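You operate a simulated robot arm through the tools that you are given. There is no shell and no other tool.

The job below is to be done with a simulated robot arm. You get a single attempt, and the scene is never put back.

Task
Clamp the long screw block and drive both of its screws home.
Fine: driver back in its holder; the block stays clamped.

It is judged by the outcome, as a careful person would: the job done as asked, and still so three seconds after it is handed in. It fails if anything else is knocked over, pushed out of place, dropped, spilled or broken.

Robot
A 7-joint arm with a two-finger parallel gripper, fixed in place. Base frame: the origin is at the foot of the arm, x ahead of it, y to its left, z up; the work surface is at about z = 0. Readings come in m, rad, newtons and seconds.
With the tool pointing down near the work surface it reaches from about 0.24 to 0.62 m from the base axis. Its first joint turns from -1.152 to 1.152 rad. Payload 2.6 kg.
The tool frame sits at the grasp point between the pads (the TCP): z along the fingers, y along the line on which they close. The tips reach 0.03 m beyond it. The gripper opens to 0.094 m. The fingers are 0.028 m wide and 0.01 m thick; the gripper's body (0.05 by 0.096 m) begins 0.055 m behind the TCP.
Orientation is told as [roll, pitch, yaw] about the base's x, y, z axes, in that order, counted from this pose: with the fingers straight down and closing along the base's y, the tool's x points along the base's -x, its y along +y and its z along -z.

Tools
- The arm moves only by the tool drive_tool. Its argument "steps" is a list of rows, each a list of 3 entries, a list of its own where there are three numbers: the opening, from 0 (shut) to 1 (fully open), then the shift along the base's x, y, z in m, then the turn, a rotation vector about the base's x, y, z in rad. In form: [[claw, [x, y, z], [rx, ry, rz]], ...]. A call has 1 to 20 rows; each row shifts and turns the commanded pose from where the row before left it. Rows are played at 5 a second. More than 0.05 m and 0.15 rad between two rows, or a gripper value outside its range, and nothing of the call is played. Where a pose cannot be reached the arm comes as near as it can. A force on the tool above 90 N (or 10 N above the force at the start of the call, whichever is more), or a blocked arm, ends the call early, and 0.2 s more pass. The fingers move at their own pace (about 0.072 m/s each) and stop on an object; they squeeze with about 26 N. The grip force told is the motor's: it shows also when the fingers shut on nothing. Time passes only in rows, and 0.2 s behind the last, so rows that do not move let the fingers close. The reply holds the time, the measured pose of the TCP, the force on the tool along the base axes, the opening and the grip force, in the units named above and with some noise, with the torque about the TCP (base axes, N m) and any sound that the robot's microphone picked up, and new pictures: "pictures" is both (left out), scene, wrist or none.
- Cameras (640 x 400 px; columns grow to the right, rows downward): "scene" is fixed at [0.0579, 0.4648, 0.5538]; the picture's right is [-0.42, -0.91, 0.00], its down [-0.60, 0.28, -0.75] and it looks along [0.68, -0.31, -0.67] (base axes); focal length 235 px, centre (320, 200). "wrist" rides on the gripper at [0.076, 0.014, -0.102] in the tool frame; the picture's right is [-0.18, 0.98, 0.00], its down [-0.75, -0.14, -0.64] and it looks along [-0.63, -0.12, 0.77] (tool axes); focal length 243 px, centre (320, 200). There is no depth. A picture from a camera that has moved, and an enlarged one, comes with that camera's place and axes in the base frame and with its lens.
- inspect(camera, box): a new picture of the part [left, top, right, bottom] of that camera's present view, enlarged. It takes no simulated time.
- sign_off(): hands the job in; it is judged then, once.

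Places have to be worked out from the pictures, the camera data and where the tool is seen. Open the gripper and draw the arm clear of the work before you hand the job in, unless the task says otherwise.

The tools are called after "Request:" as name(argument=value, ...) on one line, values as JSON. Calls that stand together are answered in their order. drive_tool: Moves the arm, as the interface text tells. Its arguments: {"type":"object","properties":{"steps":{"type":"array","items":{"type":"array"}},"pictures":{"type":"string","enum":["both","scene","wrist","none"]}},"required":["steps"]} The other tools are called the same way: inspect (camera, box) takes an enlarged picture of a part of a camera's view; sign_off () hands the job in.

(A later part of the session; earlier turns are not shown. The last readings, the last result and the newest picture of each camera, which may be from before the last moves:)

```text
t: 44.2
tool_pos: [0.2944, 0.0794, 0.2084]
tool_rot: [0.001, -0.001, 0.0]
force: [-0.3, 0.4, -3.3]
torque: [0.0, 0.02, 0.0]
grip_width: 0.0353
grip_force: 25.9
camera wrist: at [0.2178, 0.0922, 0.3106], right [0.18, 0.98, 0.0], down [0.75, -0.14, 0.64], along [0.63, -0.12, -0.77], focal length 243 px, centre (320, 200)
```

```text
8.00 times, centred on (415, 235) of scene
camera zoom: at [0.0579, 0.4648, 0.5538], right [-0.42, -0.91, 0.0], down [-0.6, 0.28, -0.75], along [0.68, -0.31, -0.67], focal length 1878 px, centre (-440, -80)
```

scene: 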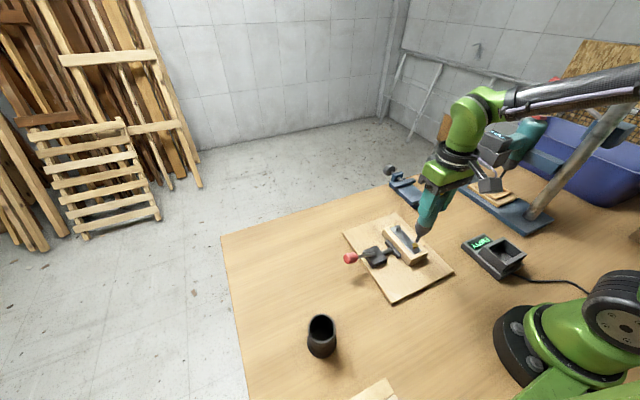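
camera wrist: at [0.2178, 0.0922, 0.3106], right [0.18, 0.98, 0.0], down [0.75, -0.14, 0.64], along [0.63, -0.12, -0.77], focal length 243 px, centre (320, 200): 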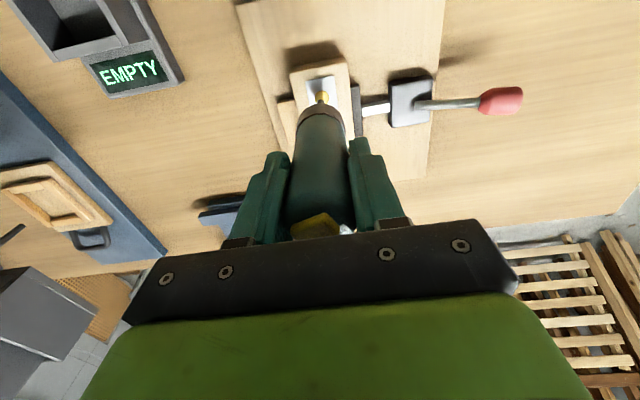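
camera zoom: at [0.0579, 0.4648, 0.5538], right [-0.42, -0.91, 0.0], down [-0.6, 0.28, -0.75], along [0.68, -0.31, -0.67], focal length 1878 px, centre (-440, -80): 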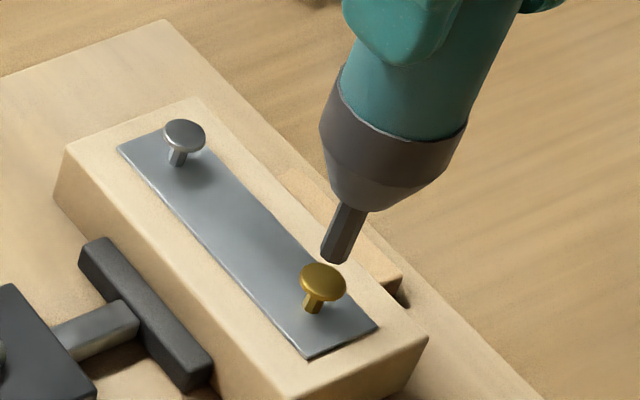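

The tip needs about +1 mm in x and +0.5 mm in y. I'll correct that and lower gently until it touches, listening for the motor.

Request:
drive_tool(steps=[[0, [0.0012, 0.0005, -0.003], [0, 0, 0]], [0, [0, 0, -0.003], [0, 0, 0]], [0, [0, 0, -0.002], [0, 0, 0]], [0, [0, 0, 0], [0, 0, 0]]], pictures="both")

Request:
inspect(camera="scene", box=[385, 210, 445, 260])

Request:
inspect(camera="wrist", box=[260, 40, 380, 140])

```text
t: 45.2
tool_pos: [0.2951, 0.08, 0.1997]
tool_rot: [0.002, 0.001, 0.001]
force: [-0.1, 0.3, -3.3]
torque: [-0.04, 0.04, 0.0]
grip_width: 0.0356
grip_force: 25.8
camera wrist: at [0.2181, 0.0934, 0.3031], right [0.18, 0.98, 0.0], down [0.75, -0.14, 0.64], along [0.63, -0.12, -0.77], focal length 243 px, centre (320, 200)
```

scene: 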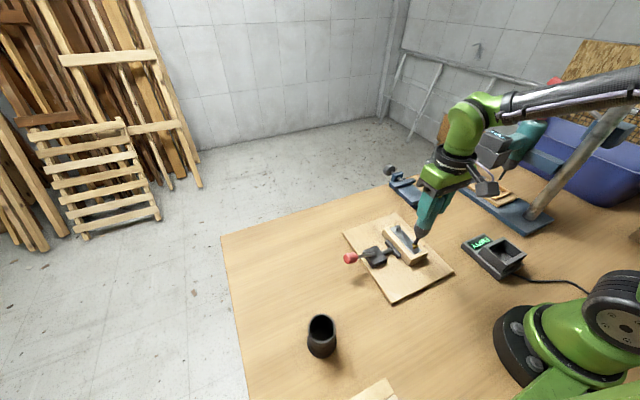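
wrist: 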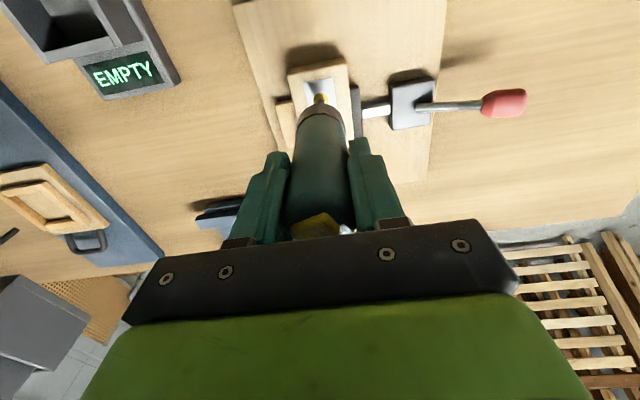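

```text
8.00 times, centred on (415, 235) of scene
camera zoom: at [0.0579, 0.4648, 0.5538], right [-0.42, -0.91, 0.0], down [-0.6, 0.28, -0.75], along [0.68, -0.31, -0.67], focal length 1878 px, centre (-440, -80)
```

zoom: 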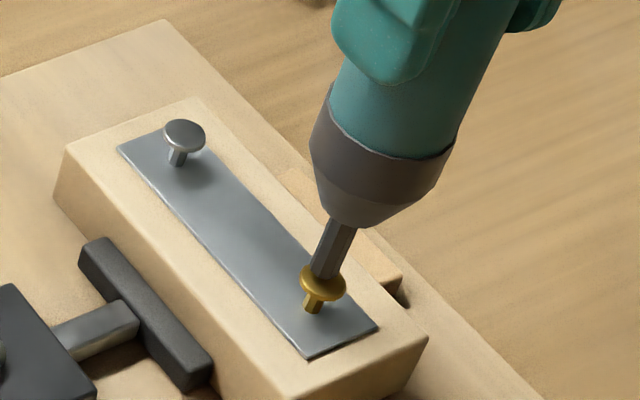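

```text
4.00 times, centred on (320, 90) of wrist
camera zoom: at [0.2181, 0.0934, 0.3031], right [0.18, 0.98, 0.0], down [0.75, -0.14, 0.64], along [0.63, -0.12, -0.77], focal length 970 px, centre (320, 640)
```

zoom: 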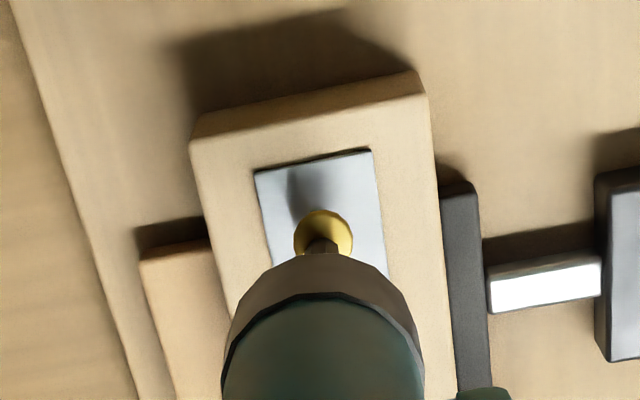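

The bit tip is right above the head's centre with no contact yet. I'll lower 1.5 mm at a time until I feel it.

Request:
drive_tool(steps=[[0, [0, 0, -0.0015], [0, 0, 0]], [0, [0, 0, -0.0015], [0, 0, 0]], [0, [0, 0, -0.0015], [0, 0, 0]], [0, [0, 0, 0], [0, 0, 0]]], pictures="scene")

Request:
inspect(camera="scene", box=[385, 210, 445, 260])

```text
t: 46.2
tool_pos: [0.2944, 0.0784, 0.1988]
tool_rot: [0.001, -0.001, 0.0]
force: [-0.2, 0.5, -1.2]
torque: [-0.04, 0.08, -0.01]
grip_width: 0.0356
grip_force: 25.5
```

scene: 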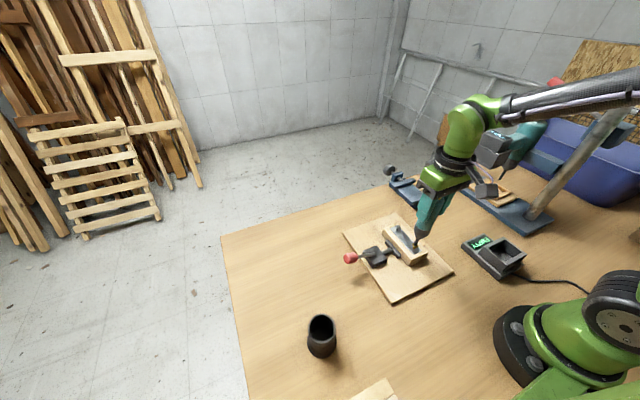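

```text
8.00 times, centred on (415, 235) of scene
camera zoom: at [0.0579, 0.4648, 0.5538], right [-0.42, -0.91, 0.0], down [-0.6, 0.28, -0.75], along [0.68, -0.31, -0.67], focal length 1878 px, centre (-440, -80)
```

zoom: 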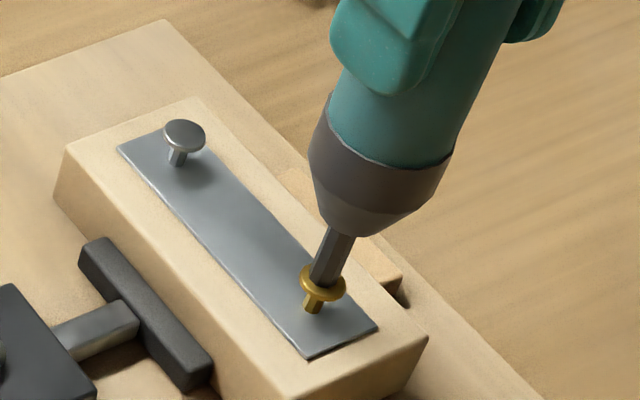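

There's light contact of about 2 N and no sound yet. I'll press a little more to see whether axial load starts the driver.

Request:
drive_tool(steps=[[0, [0, 0, -0.001], [0, 0, 0]], [0, [0, 0, -0.001], [0, 0, 0]], [0, [0, 0, 0], [0, 0, 0]], [0, [0, 0, 0], [0, 0, 0]]], pictures="none")

```text
t: 47.2
tool_pos: [0.2958, 0.0793, 0.1941]
tool_rot: [0.0, 0.0, 0.003]
force: [0.3, 1.1, -2.1]
torque: [0.03, -0.02, 0.02]
grip_width: 0.035
grip_force: 26.4
```

Request:
inspect(camera="scene", box=[385, 210, 445, 260])

Request:
inspect(camera="wrist", box=[260, 40, 380, 140])

Request:
inspect(camera="wrist", box=[220, 80, 420, 260])

```text
8.00 times, centred on (415, 235) of scene
camera zoom: at [0.0579, 0.4648, 0.5538], right [-0.42, -0.91, 0.0], down [-0.6, 0.28, -0.75], along [0.68, -0.31, -0.67], focal length 1878 px, centre (-440, -80)
```

zoom: 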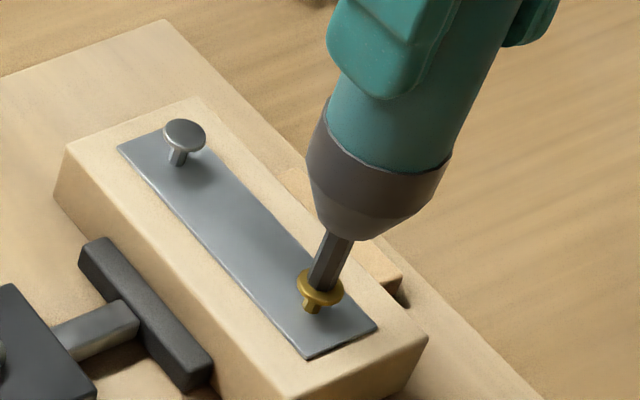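

```text
4.00 times, centred on (320, 90) of wrist
camera zoom: at [0.2181, 0.0935, 0.2975], right [0.18, 0.98, 0.0], down [0.75, -0.14, 0.64], along [0.63, -0.12, -0.77], focal length 970 px, centre (320, 640)
```

zoom: 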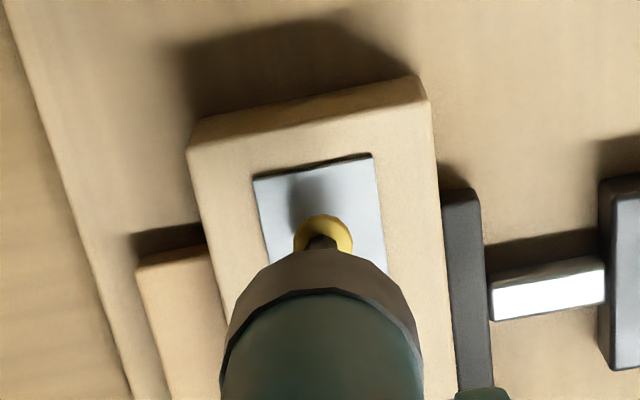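

```text
2.22 times, centred on (320, 170) of wrist
camera zoom: at [0.2181, 0.0935, 0.2975], right [0.18, 0.98, 0.0], down [0.75, -0.14, 0.64], along [0.63, -0.12, -0.77], focal length 539 px, centre (320, 267)
```

zoom: 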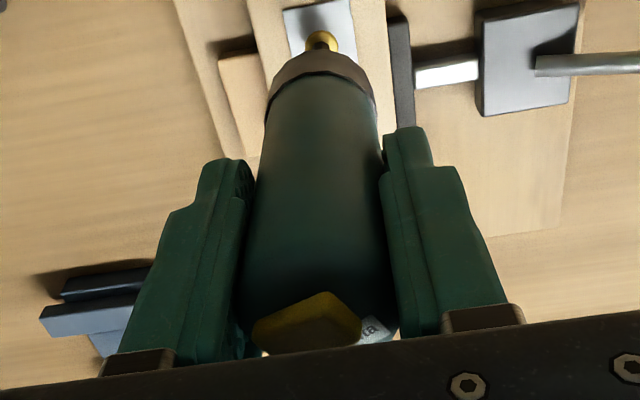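

The gold head has dropped a few millimetres as I pressed, with its visible shank shorter, so pressing does drive it. I'll keep feeding down slowly and watch force and sound.

Request:
drive_tool(steps=[[0, [0, 0, -0.001], [0, 0, 0]], [0, [0, 0, -0.001], [0, 0, 0]], [0, [0, 0, -0.001], [0, 0, 0]], [0, [0, 0, -0.001], [0, 0, 0]], [0, [0, 0, 0], [0, 0, 0]]], pictures="scene")

Request:
inspect(camera="scene", box=[385, 210, 445, 260])

Request:
inspect(camera="wrist", box=[260, 40, 380, 140])

```text
t: 48.4
tool_pos: [0.2936, 0.0795, 0.1908]
tool_rot: [-0.001, 0.0, 0.001]
force: [0.6, -0.9, 0.0]
torque: [-0.17, -0.07, -0.03]
grip_width: 0.0354
grip_force: 26.3
```

scene: 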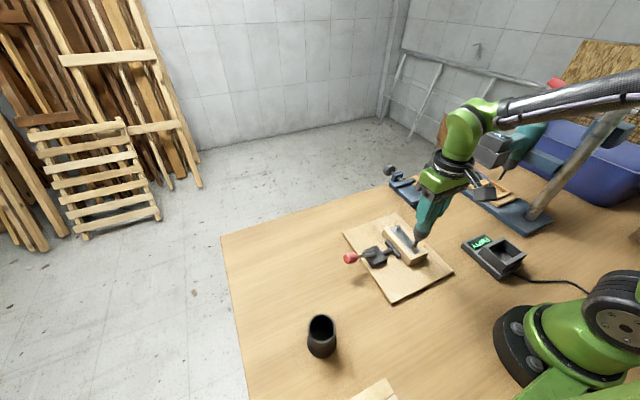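

```text
8.00 times, centred on (415, 235) of scene
camera zoom: at [0.0579, 0.4648, 0.5538], right [-0.42, -0.91, 0.0], down [-0.6, 0.28, -0.75], along [0.68, -0.31, -0.67], focal length 1878 px, centre (-440, -80)
```

zoom: 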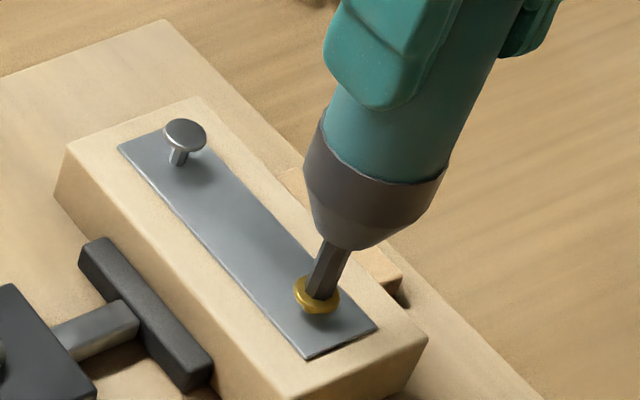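

```text
4.00 times, centred on (320, 90) of wrist
camera zoom: at [0.2176, 0.0938, 0.2935], right [0.18, 0.98, 0.0], down [0.75, -0.14, 0.64], along [0.63, -0.12, -0.77], focal length 970 px, centre (320, 640)
```

zoom: 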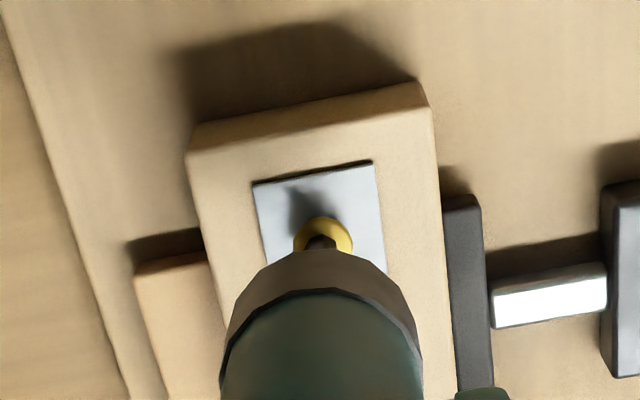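

It is sinking steadily with only about 3 N of load. I'll keep feeding.

Request:
drive_tool(steps=[[0, [0, 0, -0.001], [0, 0, 0]], [0, [0, 0, -0.001], [0, 0, 0]], [0, [0, 0, -0.001], [0, 0, 0]], [0, [0, 0, -0.001], [0, 0, 0]], [0, [0, 0, 0], [0, 0, 0]]], pictures="scene")

Request:
inspect(camera="scene", box=[385, 210, 445, 260])

Request:
inspect(camera="wrist", box=[220, 80, 420, 260])

```text
t: 49.6
tool_pos: [0.2941, 0.0798, 0.1872]
tool_rot: [-0.001, 0.0, 0.002]
force: [0.4, 0.2, -1.8]
torque: [-0.01, 0.0, 0.02]
grip_width: 0.0351
grip_force: 25.6
```

scene: 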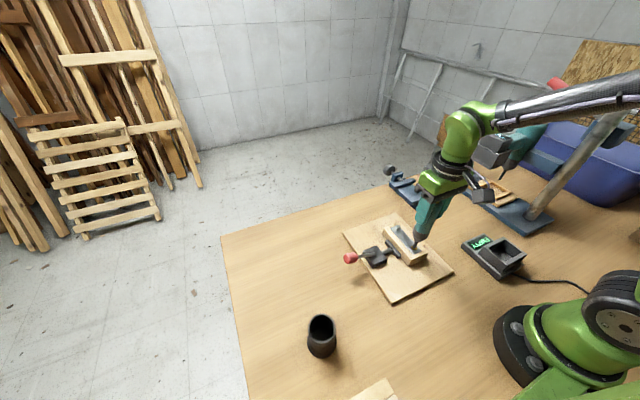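

```text
8.00 times, centred on (415, 235) of scene
camera zoom: at [0.0579, 0.4648, 0.5538], right [-0.42, -0.91, 0.0], down [-0.6, 0.28, -0.75], along [0.68, -0.31, -0.67], focal length 1878 px, centre (-440, -80)
```

zoom: 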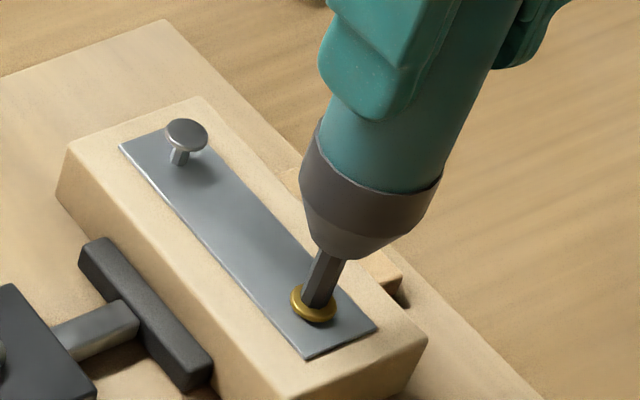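

```text
2.22 times, centred on (320, 170) of wrist
camera zoom: at [0.2177, 0.0941, 0.289], right [0.18, 0.98, 0.0], down [0.75, -0.14, 0.64], along [0.63, -0.12, -0.77], focal length 539 px, centre (320, 267)
```

zoom: 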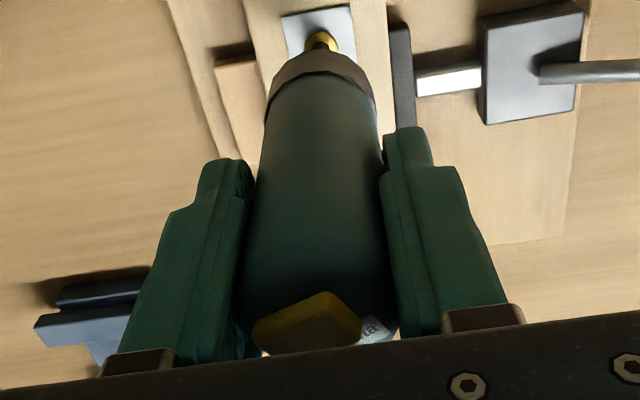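

The head is now near the plate. I'll continue in 1 mm feeds until the resistance rises.

Request:
drive_tool(steps=[[0, [0, 0, -0.001], [0, 0, 0]], [0, [0, 0, -0.001], [0, 0, 0]], [0, [0, 0, -0.001], [0, 0, 0]], [0, [0, 0, -0.001], [0, 0, 0]], [0, [0, 0, 0], [0, 0, 0]]], pictures="scene")

Request:
inspect(camera="scene", box=[385, 210, 445, 260])

```text
t: 50.8
tool_pos: [0.295, 0.0798, 0.1844]
tool_rot: [0.0, -0.001, 0.002]
force: [-2.8, -1.2, 16.2]
torque: [-0.33, 0.39, -0.01]
grip_width: 0.0352
grip_force: 26.2
```

scene: 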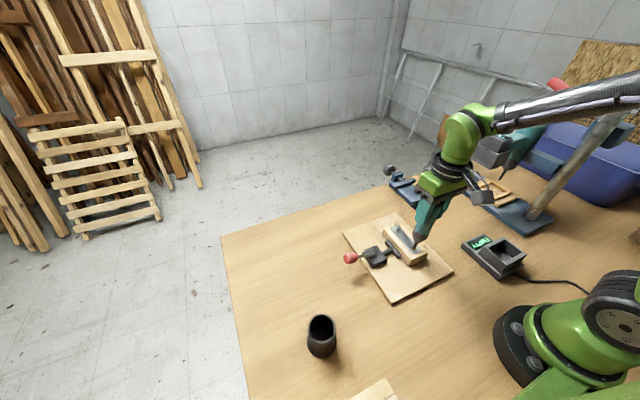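

```text
8.00 times, centred on (415, 235) of scene
camera zoom: at [0.0578, 0.4648, 0.5539], right [-0.42, -0.91, 0.0], down [-0.6, 0.28, -0.75], along [0.68, -0.31, -0.67], focal length 1878 px, centre (-440, -80)
```

zoom: 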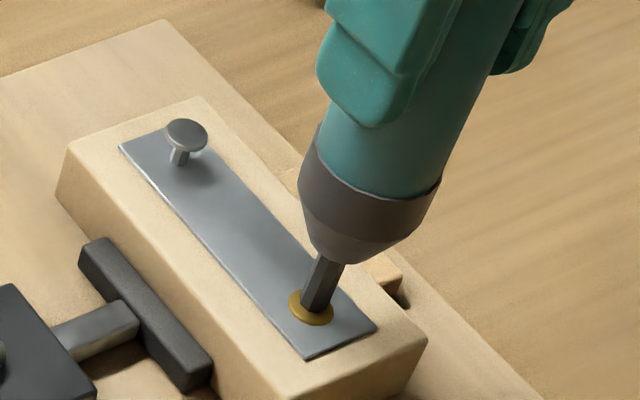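

The load jumped to about 20 N and the head looks flat on the plate. I'll hold a moment to let it finish, then zoom in.

Request:
drive_tool(steps=[[0, [0, 0, 0], [0, 0, 0]], [0, [0, 0, 0], [0, 0, 0]], [0, [0, 0, 0], [0, 0, 0]], [0, [0, 0, 0], [0, 0, 0]]], pictures="none")

Request:
inspect(camera="scene", box=[405, 235, 429, 255])

Request:
inspect(camera="wrist", box=[280, 70, 360, 130])

```text
t: 51.8
tool_pos: [0.2937, 0.0779, 0.1827]
tool_rot: [0.0, -0.002, 0.0]
force: [1.1, -2.2, 20.2]
torque: [-0.3, -0.09, 0.03]
grip_width: 0.0352
grip_force: 26.2
```

```text
16.00 times, centred on (417, 245) of scene
camera zoom: at [0.0578, 0.4648, 0.5539], right [-0.42, -0.91, 0.0], down [-0.6, 0.28, -0.75], along [0.68, -0.31, -0.67], focal length 3755 px, centre (-1232, -520)
```

zoom: 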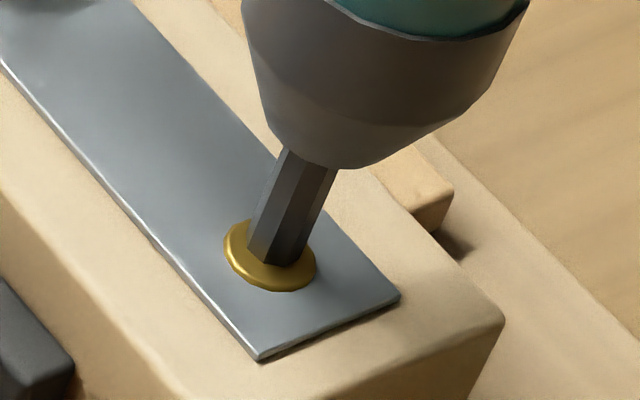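

```text
6.67 times, centred on (320, 100) of wrist
camera zoom: at [0.2179, 0.0932, 0.2853], right [0.18, 0.98, 0.0], down [0.75, -0.14, 0.64], along [0.63, -0.12, -0.77], focal length 1618 px, centre (320, 867)
```

zoom: 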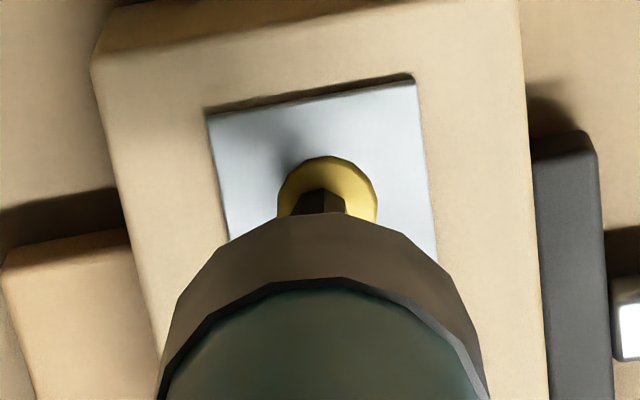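

The gold screw's head is seated flat on the plate and holds 23 N without moving. I'll lift off and shift about 69 mm in +x to the silver screw.

Request:
drive_tool(steps=[[0, [0, 0, 0.005], [0, 0, 0]], [0, [0, 0, 0.015], [0, 0, 0]], [0, [0, 0, 0.013], [0, 0, 0]], [0, [0.025, 0, 0], [0, 0, 0]], [0, [0.025, 0, 0], [0, 0, 0]], [0, [0.019, 0, 0], [0, 0, 0]], [0, [0, 0, 0], [0, 0, 0]]], pictures="both")

Request:
inspect(camera="scene", box=[380, 205, 440, 255])

Request:
inspect(camera="wrist", box=[260, 20, 380, 120])

```text
t: 53.4
tool_pos: [0.3631, 0.0796, 0.2169]
tool_rot: [-0.001, -0.001, 0.002]
force: [-0.1, 0.1, -3.3]
torque: [-0.02, 0.02, 0.0]
grip_width: 0.0351
grip_force: 25.7
camera wrist: at [0.2857, 0.0932, 0.3188], right [0.18, 0.98, 0.0], down [0.75, -0.14, 0.64], along [0.63, -0.12, -0.77], focal length 243 px, centre (320, 200)
```

scene: 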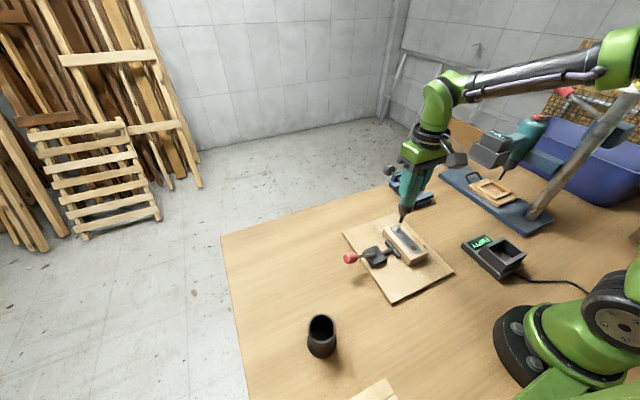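
wrist: 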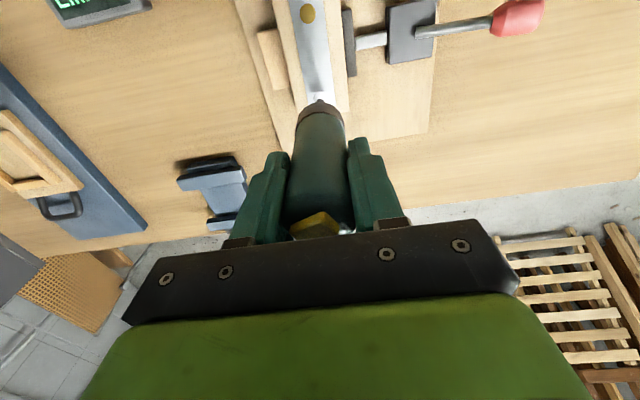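

```text
8.00 times, centred on (410, 230) of scene
camera zoom: at [0.0579, 0.4648, 0.5538], right [-0.42, -0.91, 0.0], down [-0.6, 0.28, -0.75], along [0.68, -0.31, -0.67], focal length 1878 px, centre (-400, -40)
```

zoom: 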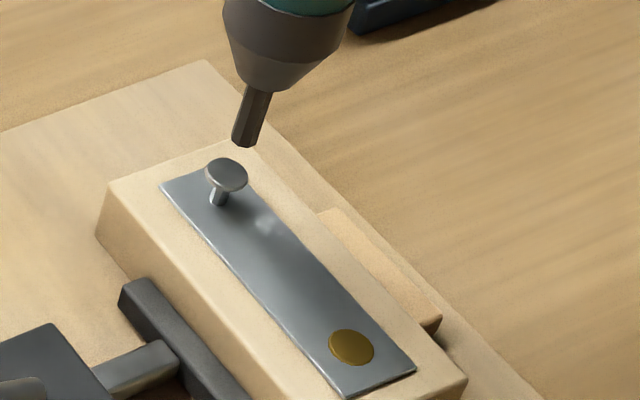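

```text
4.00 times, centred on (320, 70) of wrist
camera zoom: at [0.2857, 0.0932, 0.3188], right [0.18, 0.98, 0.0], down [0.75, -0.14, 0.64], along [0.63, -0.12, -0.77], focal length 970 px, centre (320, 720)
```

zoom: 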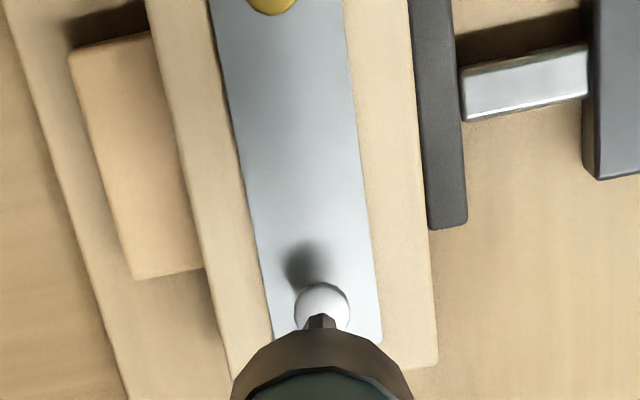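

The tip needs about +3 mm in x over the silver head, and y is fine. I'll correct that and lower to just above it.

Request:
drive_tool(steps=[[0, [0.0033, -0.0002, -0.004], [0, 0, 0]], [0, [0, 0, -0.006], [0, 0, 0]], [0, [0, 0, -0.003], [0, 0, 0]], [0, [0, 0, 0], [0, 0, 0]]], pictures="none")

Request:
inspect(camera="scene", box=[380, 205, 440, 255])

Request:
inspect(camera="wrist", box=[260, 40, 380, 140])

```text
t: 54.4
tool_pos: [0.3661, 0.0794, 0.2024]
tool_rot: [0.0, 0.001, 0.002]
force: [-0.3, -0.8, -2.9]
torque: [0.01, 0.02, -0.03]
grip_width: 0.0351
grip_force: 26.4
```

```text
8.00 times, centred on (410, 230) of scene
camera zoom: at [0.0579, 0.4648, 0.5538], right [-0.42, -0.91, 0.0], down [-0.6, 0.28, -0.75], along [0.68, -0.31, -0.67], focal length 1878 px, centre (-400, -40)
```

zoom: 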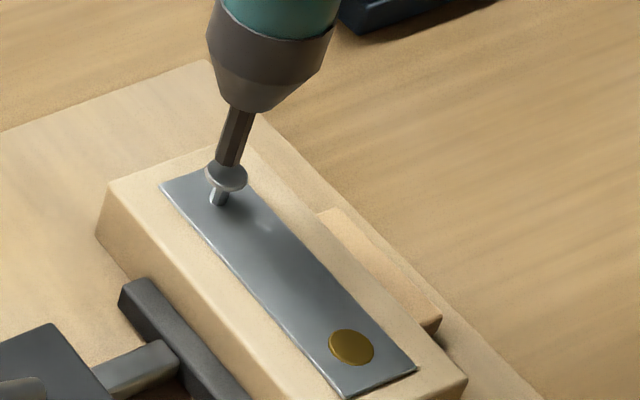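

```text
4.00 times, centred on (320, 90) of wrist
camera zoom: at [0.2896, 0.0932, 0.3052], right [0.18, 0.98, 0.0], down [0.75, -0.14, 0.64], along [0.63, -0.12, -0.77], focal length 970 px, centre (320, 640)
```

zoom: 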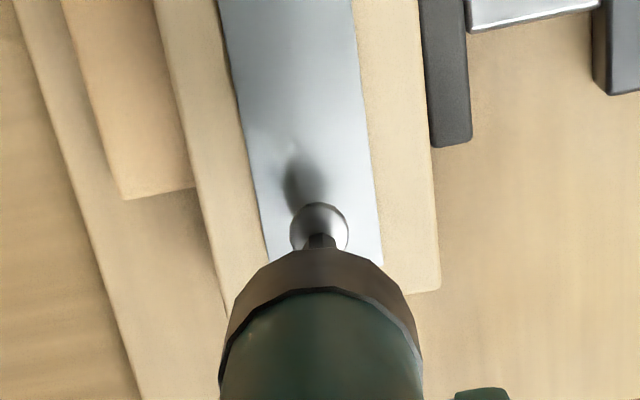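

The tip is within half a millimetre of the silver head's centre. I'll make contact and feed down slowly.

Request:
drive_tool(steps=[[0, [-0.0003, -0.0002, -0.0015], [0, 0, 0]], [0, [0, 0, -0.0015], [0, 0, 0]], [0, [0, 0, -0.001], [0, 0, 0]], [0, [0, 0, -0.001], [0, 0, 0]], [0, [0, 0, -0.001], [0, 0, 0]], [0, [0, 0, -0.001], [0, 0, 0]], [0, [0, 0, 0], [0, 0, 0]]], pictures="none")

Request:
inspect(camera="scene", box=[380, 205, 440, 255])

Request:
inspect(camera="wrist", box=[260, 40, 380, 140])

```text
t: 56.0
tool_pos: [0.3661, 0.0787, 0.1954]
tool_rot: [-0.001, -0.002, 0.001]
force: [-0.1, 0.2, -1.1]
torque: [0.0, -0.03, -0.02]
grip_width: 0.0352
grip_force: 25.8
```

```text
8.00 times, centred on (410, 230) of scene
camera zoom: at [0.0579, 0.4648, 0.5538], right [-0.42, -0.91, 0.0], down [-0.6, 0.28, -0.75], along [0.68, -0.31, -0.67], focal length 1878 px, centre (-400, -40)
```

zoom: 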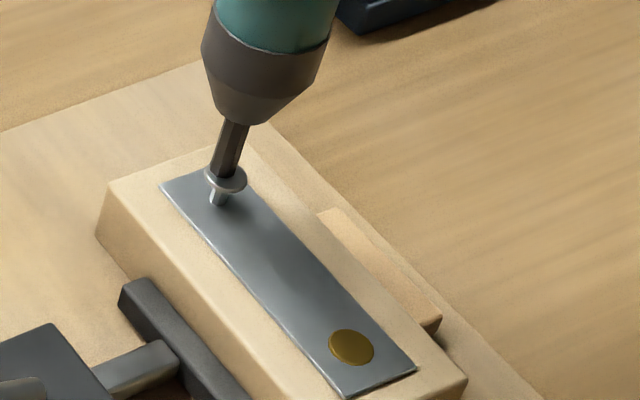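

```text
4.00 times, centred on (320, 90) of wrist
camera zoom: at [0.2898, 0.0932, 0.2986], right [0.18, 0.98, 0.0], down [0.75, -0.14, 0.64], along [0.63, -0.12, -0.77], focal length 970 px, centre (320, 640)
```

zoom: 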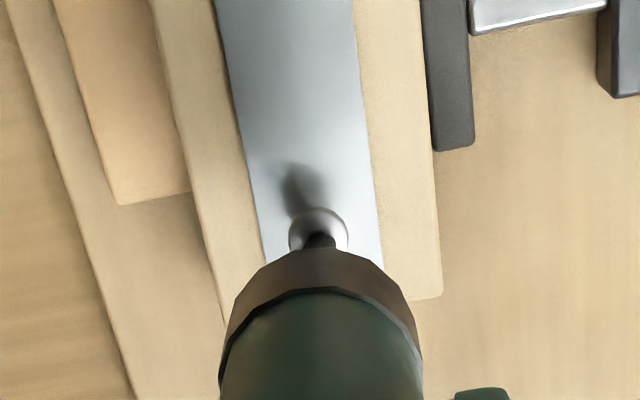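

It's engaged and the silver head is starting down with about 2 N of load. I'll keep feeding 1 mm per row.

Request:
drive_tool(steps=[[0, [0, 0, -0.001], [0, 0, 0]], [0, [0, 0, -0.001], [0, 0, 0]], [0, [0, 0, -0.001], [0, 0, 0]], [0, [0, 0, -0.001], [0, 0, 0]], [0, [0, 0, -0.001], [0, 0, 0]], [0, [0, 0, -0.001], [0, 0, 0]], [0, [0, 0, 0], [0, 0, 0]]], pictures="none")

Request:
inspect(camera="scene", box=[380, 205, 440, 255])

Request:
inspect(camera="wrist", box=[260, 40, 380, 140])

```text
t: 57.6
tool_pos: [0.3659, 0.0798, 0.1896]
tool_rot: [0.001, 0.001, 0.002]
force: [-1.9, 0.3, -0.3]
torque: [0.06, 0.07, 0.0]
grip_width: 0.035
grip_force: 26.0
```

```text
8.00 times, centred on (410, 230) of scene
camera zoom: at [0.0579, 0.4648, 0.5538], right [-0.42, -0.91, 0.0], down [-0.6, 0.28, -0.75], along [0.68, -0.31, -0.67], focal length 1878 px, centre (-400, -40)
```

zoom: 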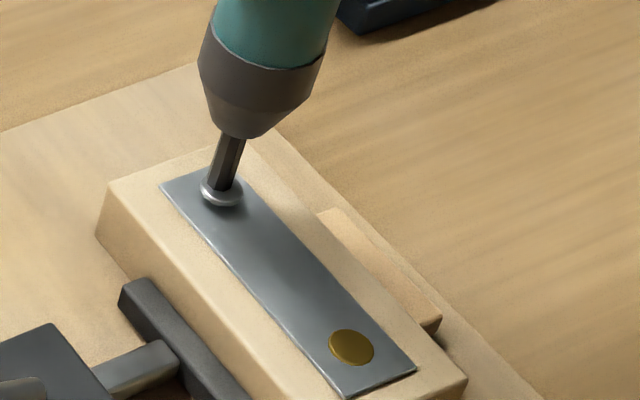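

```text
4.00 times, centred on (320, 90) of wrist
camera zoom: at [0.2899, 0.0929, 0.292], right [0.18, 0.98, 0.0], down [0.75, -0.14, 0.64], along [0.63, -0.12, -0.77], focal length 970 px, centre (320, 640)
```

zoom: 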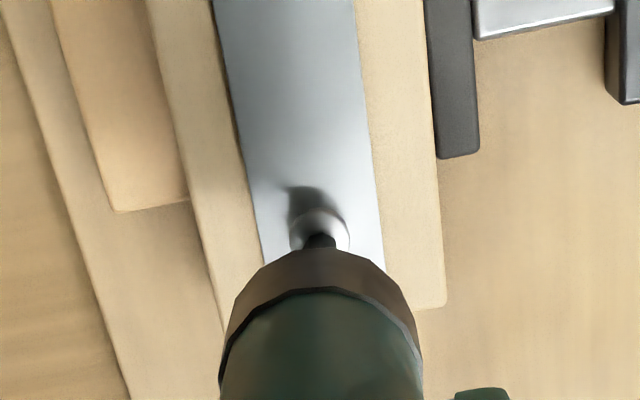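

The silver screw is sinking well, with a few millimetres left. I'll continue until the load rises as it did for the gold one.

Request:
drive_tool(steps=[[0, [0, 0, -0.001], [0, 0, 0]], [0, [0, 0, -0.001], [0, 0, 0]], [0, [0, 0, -0.001], [0, 0, 0]], [0, [0, 0, -0.001], [0, 0, 0]], [0, [0, 0, -0.001], [0, 0, 0]], [0, [0, 0, 0], [0, 0, 0]]], pictures="none")

Request:
inspect(camera="scene", box=[380, 205, 440, 255])

```text
t: 59.0
tool_pos: [0.3669, 0.0801, 0.1844]
tool_rot: [0.0, 0.001, 0.0]
force: [0.3, 1.5, -0.5]
torque: [0.04, -0.08, 0.01]
grip_width: 0.0352
grip_force: 26.0
```

```text
8.00 times, centred on (410, 230) of scene
camera zoom: at [0.0579, 0.4648, 0.5538], right [-0.42, -0.91, 0.0], down [-0.6, 0.28, -0.75], along [0.68, -0.31, -0.67], focal length 1878 px, centre (-400, -40)
```

zoom: 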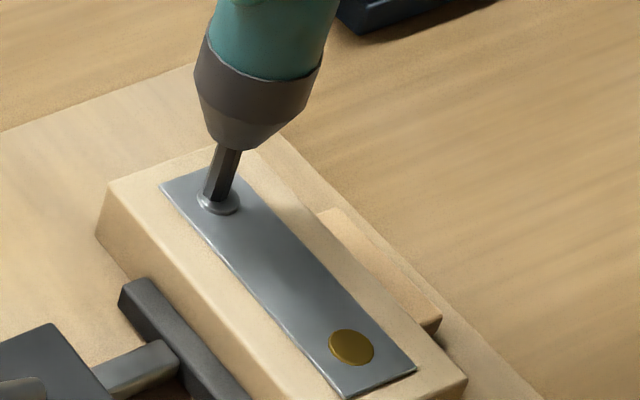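

It's almost seated and the load is still light. A few more 1 mm feeds.

Request:
drive_tool(steps=[[0, [0, 0, -0.001], [0, 0, 0]], [0, [0, 0, -0.001], [0, 0, 0]], [0, [0, 0, -0.001], [0, 0, 0]], [0, [0, 0, 0], [0, 0, 0]], [0, [0, 0, 0], [0, 0, 0]]], pictures="none")

Request:
inspect(camera="scene", box=[380, 205, 440, 255])

Request:
inspect(camera="scene", box=[395, 222, 419, 242])

```text
t: 60.2
tool_pos: [0.367, 0.0799, 0.1821]
tool_rot: [-0.001, -0.003, 0.0]
force: [0.1, 1.1, 19.9]
torque: [0.15, 0.12, 0.0]
grip_width: 0.035
grip_force: 26.2
```

```text
8.00 times, centred on (410, 230) of scene
camera zoom: at [0.0578, 0.4648, 0.5539], right [-0.42, -0.91, 0.0], down [-0.6, 0.28, -0.75], along [0.68, -0.31, -0.67], focal length 1878 px, centre (-400, -40)
```

zoom: 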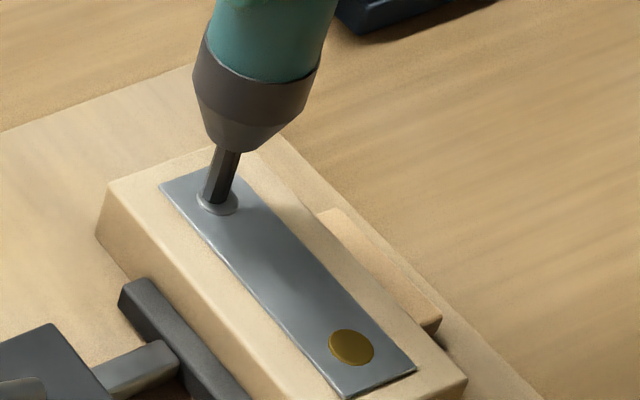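

```text
16.00 times, centred on (407, 232) of scene
camera zoom: at [0.0578, 0.4648, 0.5539], right [-0.42, -0.91, 0.0], down [-0.6, 0.28, -0.75], along [0.68, -0.31, -0.67], focal length 3755 px, centre (-1072, -312)
```

zoom: 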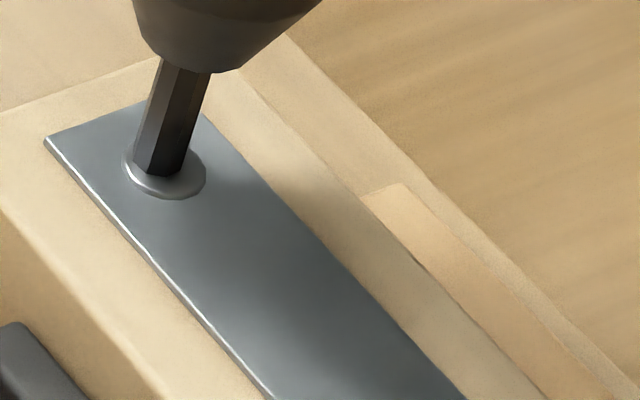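

The silver screw took about 23 N at the same depth as the gold one, so it's seated. I'll hold briefly, lift clear, and check both heads.

Request:
drive_tool(steps=[[0, [0, 0, 0], [0, 0, 0]], [0, [0, 0, 0], [0, 0, 0]], [0, [0, 0, 0], [0, 0, 0]], [0, [0, 0, 0.005], [0, 0, 0]], [0, [0, 0, 0.02], [0, 0, 0]], [0, [-0.01, 0, 0.03], [0, 0, 0]], [0, [-0.03, 0, 0.03], [0, 0, 0]], [0, [-0.03, 0, 0.03], [0, 0, 0]], [0, [0, 0, 0], [0, 0, 0]]], pictures="both")

Request:
inspect(camera="scene", box=[380, 215, 435, 260])

Request:
inspect(camera="wrist", box=[260, 0, 400, 120])

```text
t: 62.2
tool_pos: [0.2961, 0.0783, 0.2975]
tool_rot: [-0.001, -0.001, 0.002]
force: [-0.1, -0.9, -3.7]
torque: [0.04, 0.0, -0.03]
grip_width: 0.035
grip_force: 25.6
camera wrist: at [0.2194, 0.0917, 0.3998], right [0.18, 0.98, 0.0], down [0.75, -0.14, 0.64], along [0.63, -0.12, -0.77], focal length 243 px, centre (320, 200)
```

scene: 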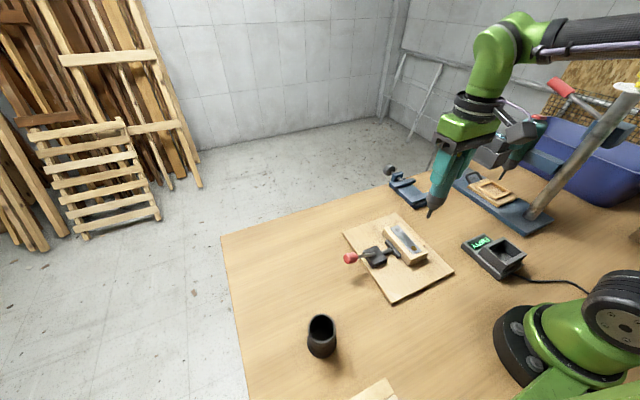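
wrist: 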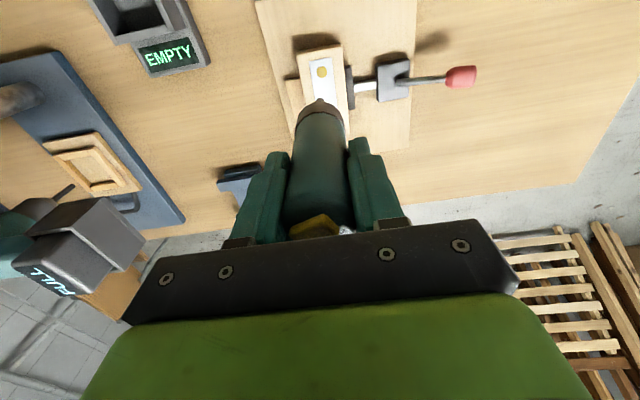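

```text
8.89 times, centred on (408, 238) of scene
camera zoom: at [0.0579, 0.4648, 0.5538], right [-0.42, -0.91, 0.0], down [-0.6, 0.28, -0.75], along [0.68, -0.31, -0.67], focal length 2086 px, centre (-458, -133)
```

zoom: 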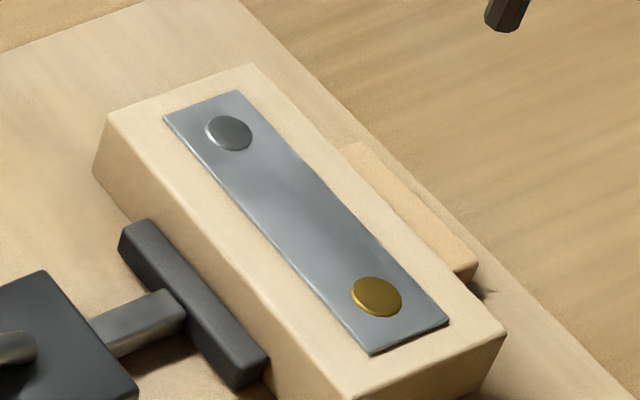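

```text
3.33 times, centred on (330, 60) of wrist
camera zoom: at [0.2194, 0.0917, 0.3998], right [0.18, 0.98, 0.0], down [0.75, -0.14, 0.64], along [0.63, -0.12, -0.77], focal length 809 px, centre (287, 667)
```

zoom: 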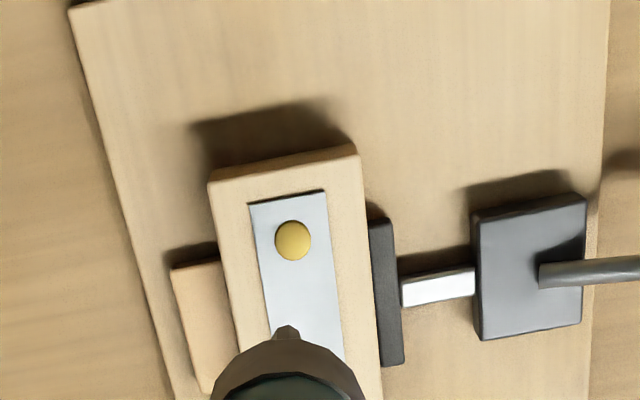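

Both heads look flat on the plate. I'll zoom in on each to be sure neither stands proud.

Request:
inspect(camera="scene", box=[396, 224, 412, 236])

Request:
inspect(camera="scene", box=[408, 241, 424, 253])

```text
16.00 times, centred on (404, 230) of scene
camera zoom: at [0.0579, 0.4648, 0.5538], right [-0.42, -0.91, 0.0], down [-0.6, 0.28, -0.75], along [0.68, -0.31, -0.67], focal length 3755 px, centre (-1024, -280)
```

zoom: 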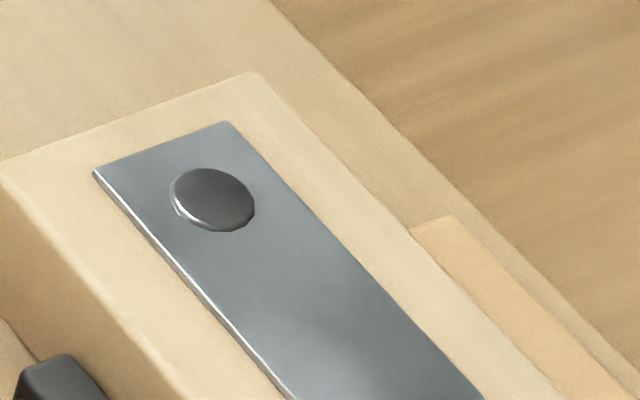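

```text
16.00 times, centred on (416, 247) of scene
camera zoom: at [0.0579, 0.4648, 0.5538], right [-0.42, -0.91, 0.0], down [-0.6, 0.28, -0.75], along [0.68, -0.31, -0.67], focal length 3755 px, centre (-1216, -552)
```

zoom: 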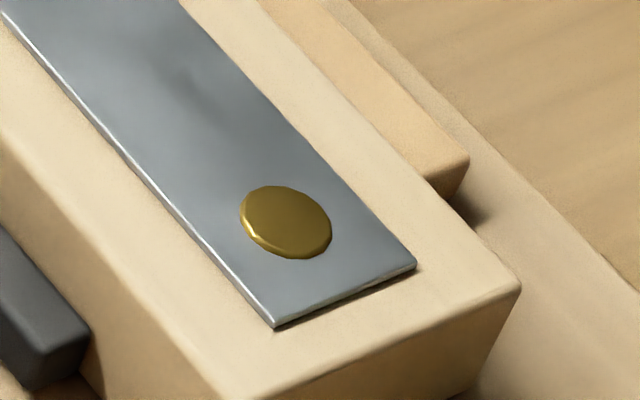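

Both screws are home and the clamp is still tight. I'll now carry the driver back above its holder along the reverse path, undoing the summed moves exactly.

Request:
drive_tool(steps=[[0, [0, 0, 0.034], [0, 0, 0]], [0, [-0.010875, 0.0385, 0], [0, 0, 0.15]], [0, [-0.010875, 0.0385, 0], [0, 0, 0.15]], [0, [-0.010875, 0.0385, 0], [0, 0, 0.15]], [0, [-0.010875, 0.0385, 0], [0, 0, 0.15]], [0, [-0.010875, 0.0385, 0], [0, 0, 0.15]], [0, [-0.010875, 0.0385, 0], [0, 0, 0.15]], [0, [-0.010875, 0.0385, 0], [0, 0, 0.15]], [0, [-0.010875, 0.0385, 0], [0, 0, 0.15]], [0, [0, 0, 0], [0, 0, 0]], [0, [0, 0, 0], [0, 0, 0]]], pictures="both")

Request:
inspect(camera="scene", box=[260, 230, 400, 370])

Request:
inspect(camera="wrist", box=[220, 0, 440, 240])

```text
t: 64.6
tool_pos: [0.2131, 0.3866, 0.3325]
tool_rot: [0.0, -0.001, 1.203]
force: [-0.8, 1.2, -4.0]
torque: [-0.01, 0.01, 0.02]
grip_width: 0.0354
grip_force: 26.4
camera wrist: at [0.1708, 0.3212, 0.4342], right [-0.85, 0.53, 0.0], down [0.4, 0.65, 0.64], along [0.34, 0.55, -0.77], focal length 243 px, centre (320, 200)
```

scene: 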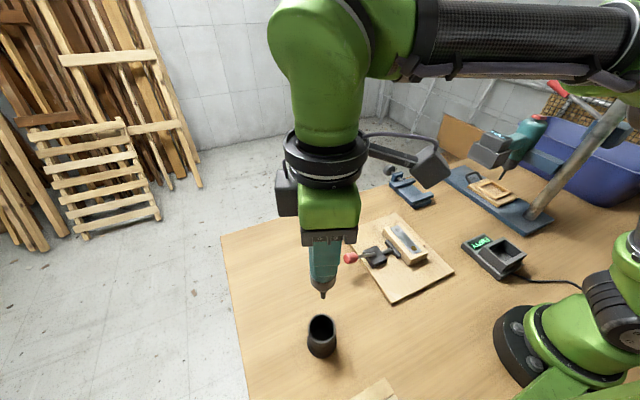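
wrist: 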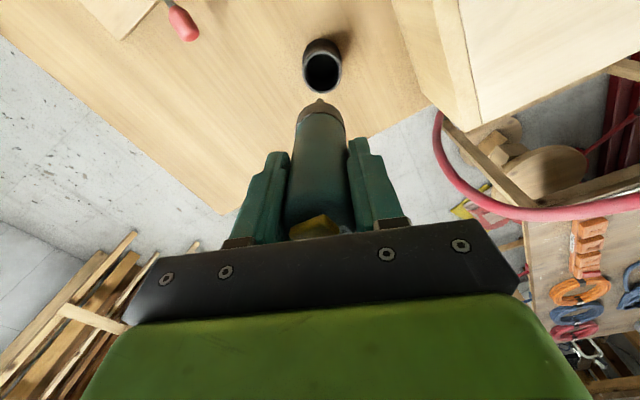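

```text
2.86 times, centred on (330, 300) of scene
camera zoom: at [0.0579, 0.4648, 0.5538], right [-0.42, -0.91, 0.0], down [-0.6, 0.28, -0.75], along [0.68, -0.31, -0.67], focal length 671 px, centre (291, -86)
```

zoom: 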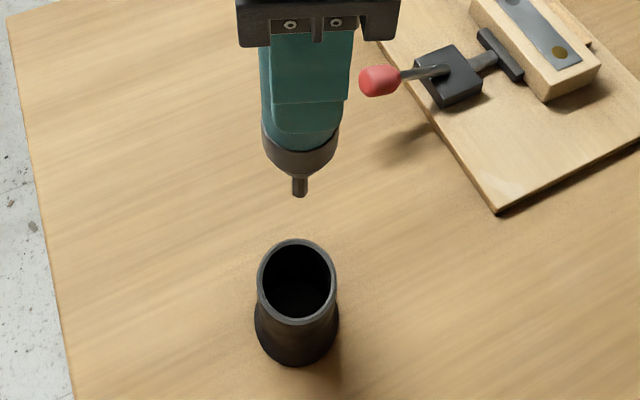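

```text
1.67 times, centred on (330, 120) of wrist
camera zoom: at [0.1708, 0.3212, 0.4342], right [-0.85, 0.53, 0.0], down [0.4, 0.65, 0.64], along [0.34, 0.55, -0.77], focal length 404 px, centre (303, 333)
```

zoom: 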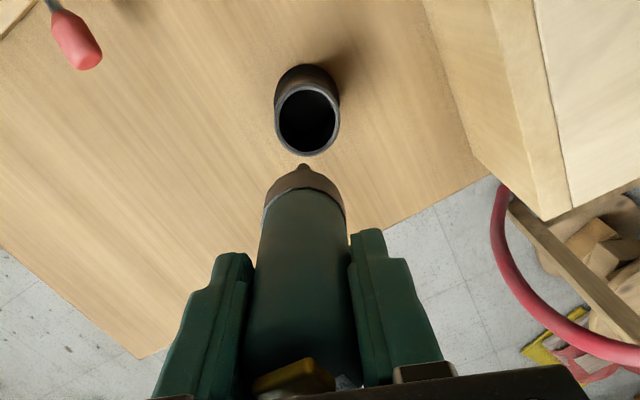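

The driver is over the holder but about 3 mm too far in +x compared with the pick-up view. I'll correct that and go down until the tip is just above the rim.

Request:
drive_tool(steps=[[0, [-0.003, 0.0003, -0.03], [0, 0, 0]], [0, [0, 0, -0.03], [0, 0, 0]], [0, [0, 0, -0.03], [0, 0, 0]], [0, [0, 0, -0.02], [0, 0, 0]], [0, [0, 0, 0], [0, 0, 0]]], pictures="both")

Request:
inspect(camera="scene", box=[270, 270, 390, 370])

Request:
inspect(camera="wrist", box=[240, 40, 400, 160])

```text
t: 65.8
tool_pos: [0.2077, 0.3889, 0.222]
tool_rot: [0.0, 0.0, 1.202]
force: [-0.5, 0.5, -3.8]
torque: [0.0, 0.01, 0.0]
grip_width: 0.0351
grip_force: 25.6
camera wrist: at [0.1657, 0.3221, 0.3239], right [-0.85, 0.53, 0.0], down [0.4, 0.65, 0.64], along [0.34, 0.55, -0.77], focal length 243 px, centre (320, 200)
```

scene: 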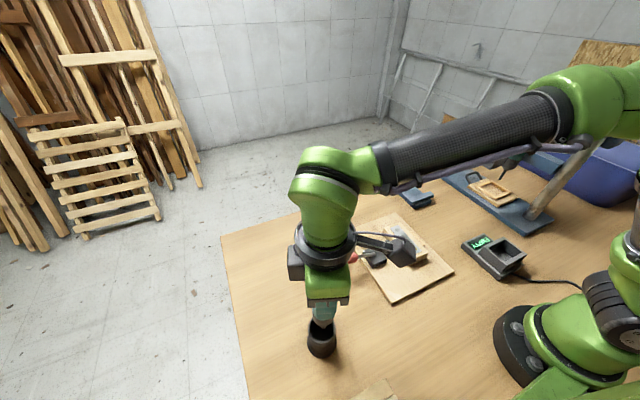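
wrist: 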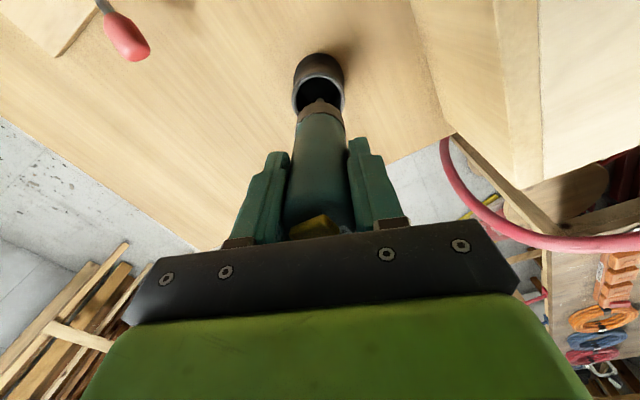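

```text
4.00 times, centred on (330, 320) of scene
camera zoom: at [0.0579, 0.4648, 0.5538], right [-0.42, -0.91, 0.0], down [-0.6, 0.28, -0.75], along [0.68, -0.31, -0.67], focal length 939 px, centre (280, -280)
```

zoom: 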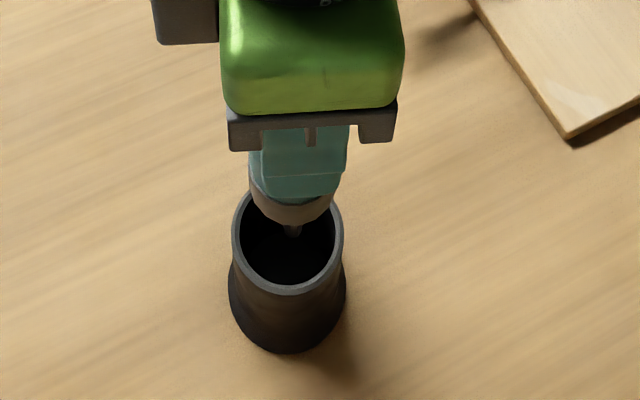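

```text
3.33 times, centred on (320, 100) of wrist
camera zoom: at [0.1657, 0.3221, 0.3239], right [-0.85, 0.53, 0.0], down [0.4, 0.65, 0.64], along [0.34, 0.55, -0.77], focal length 809 px, centre (320, 533)
```

zoom: 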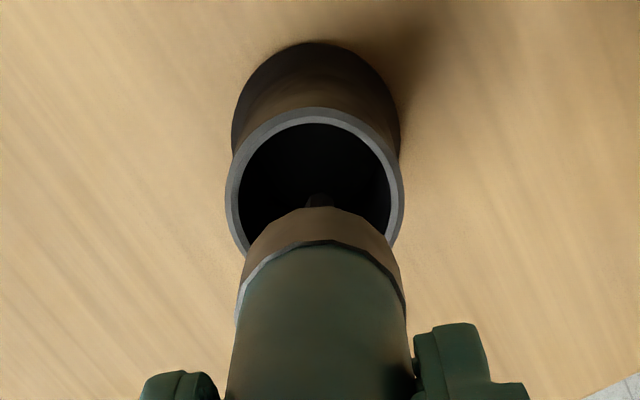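

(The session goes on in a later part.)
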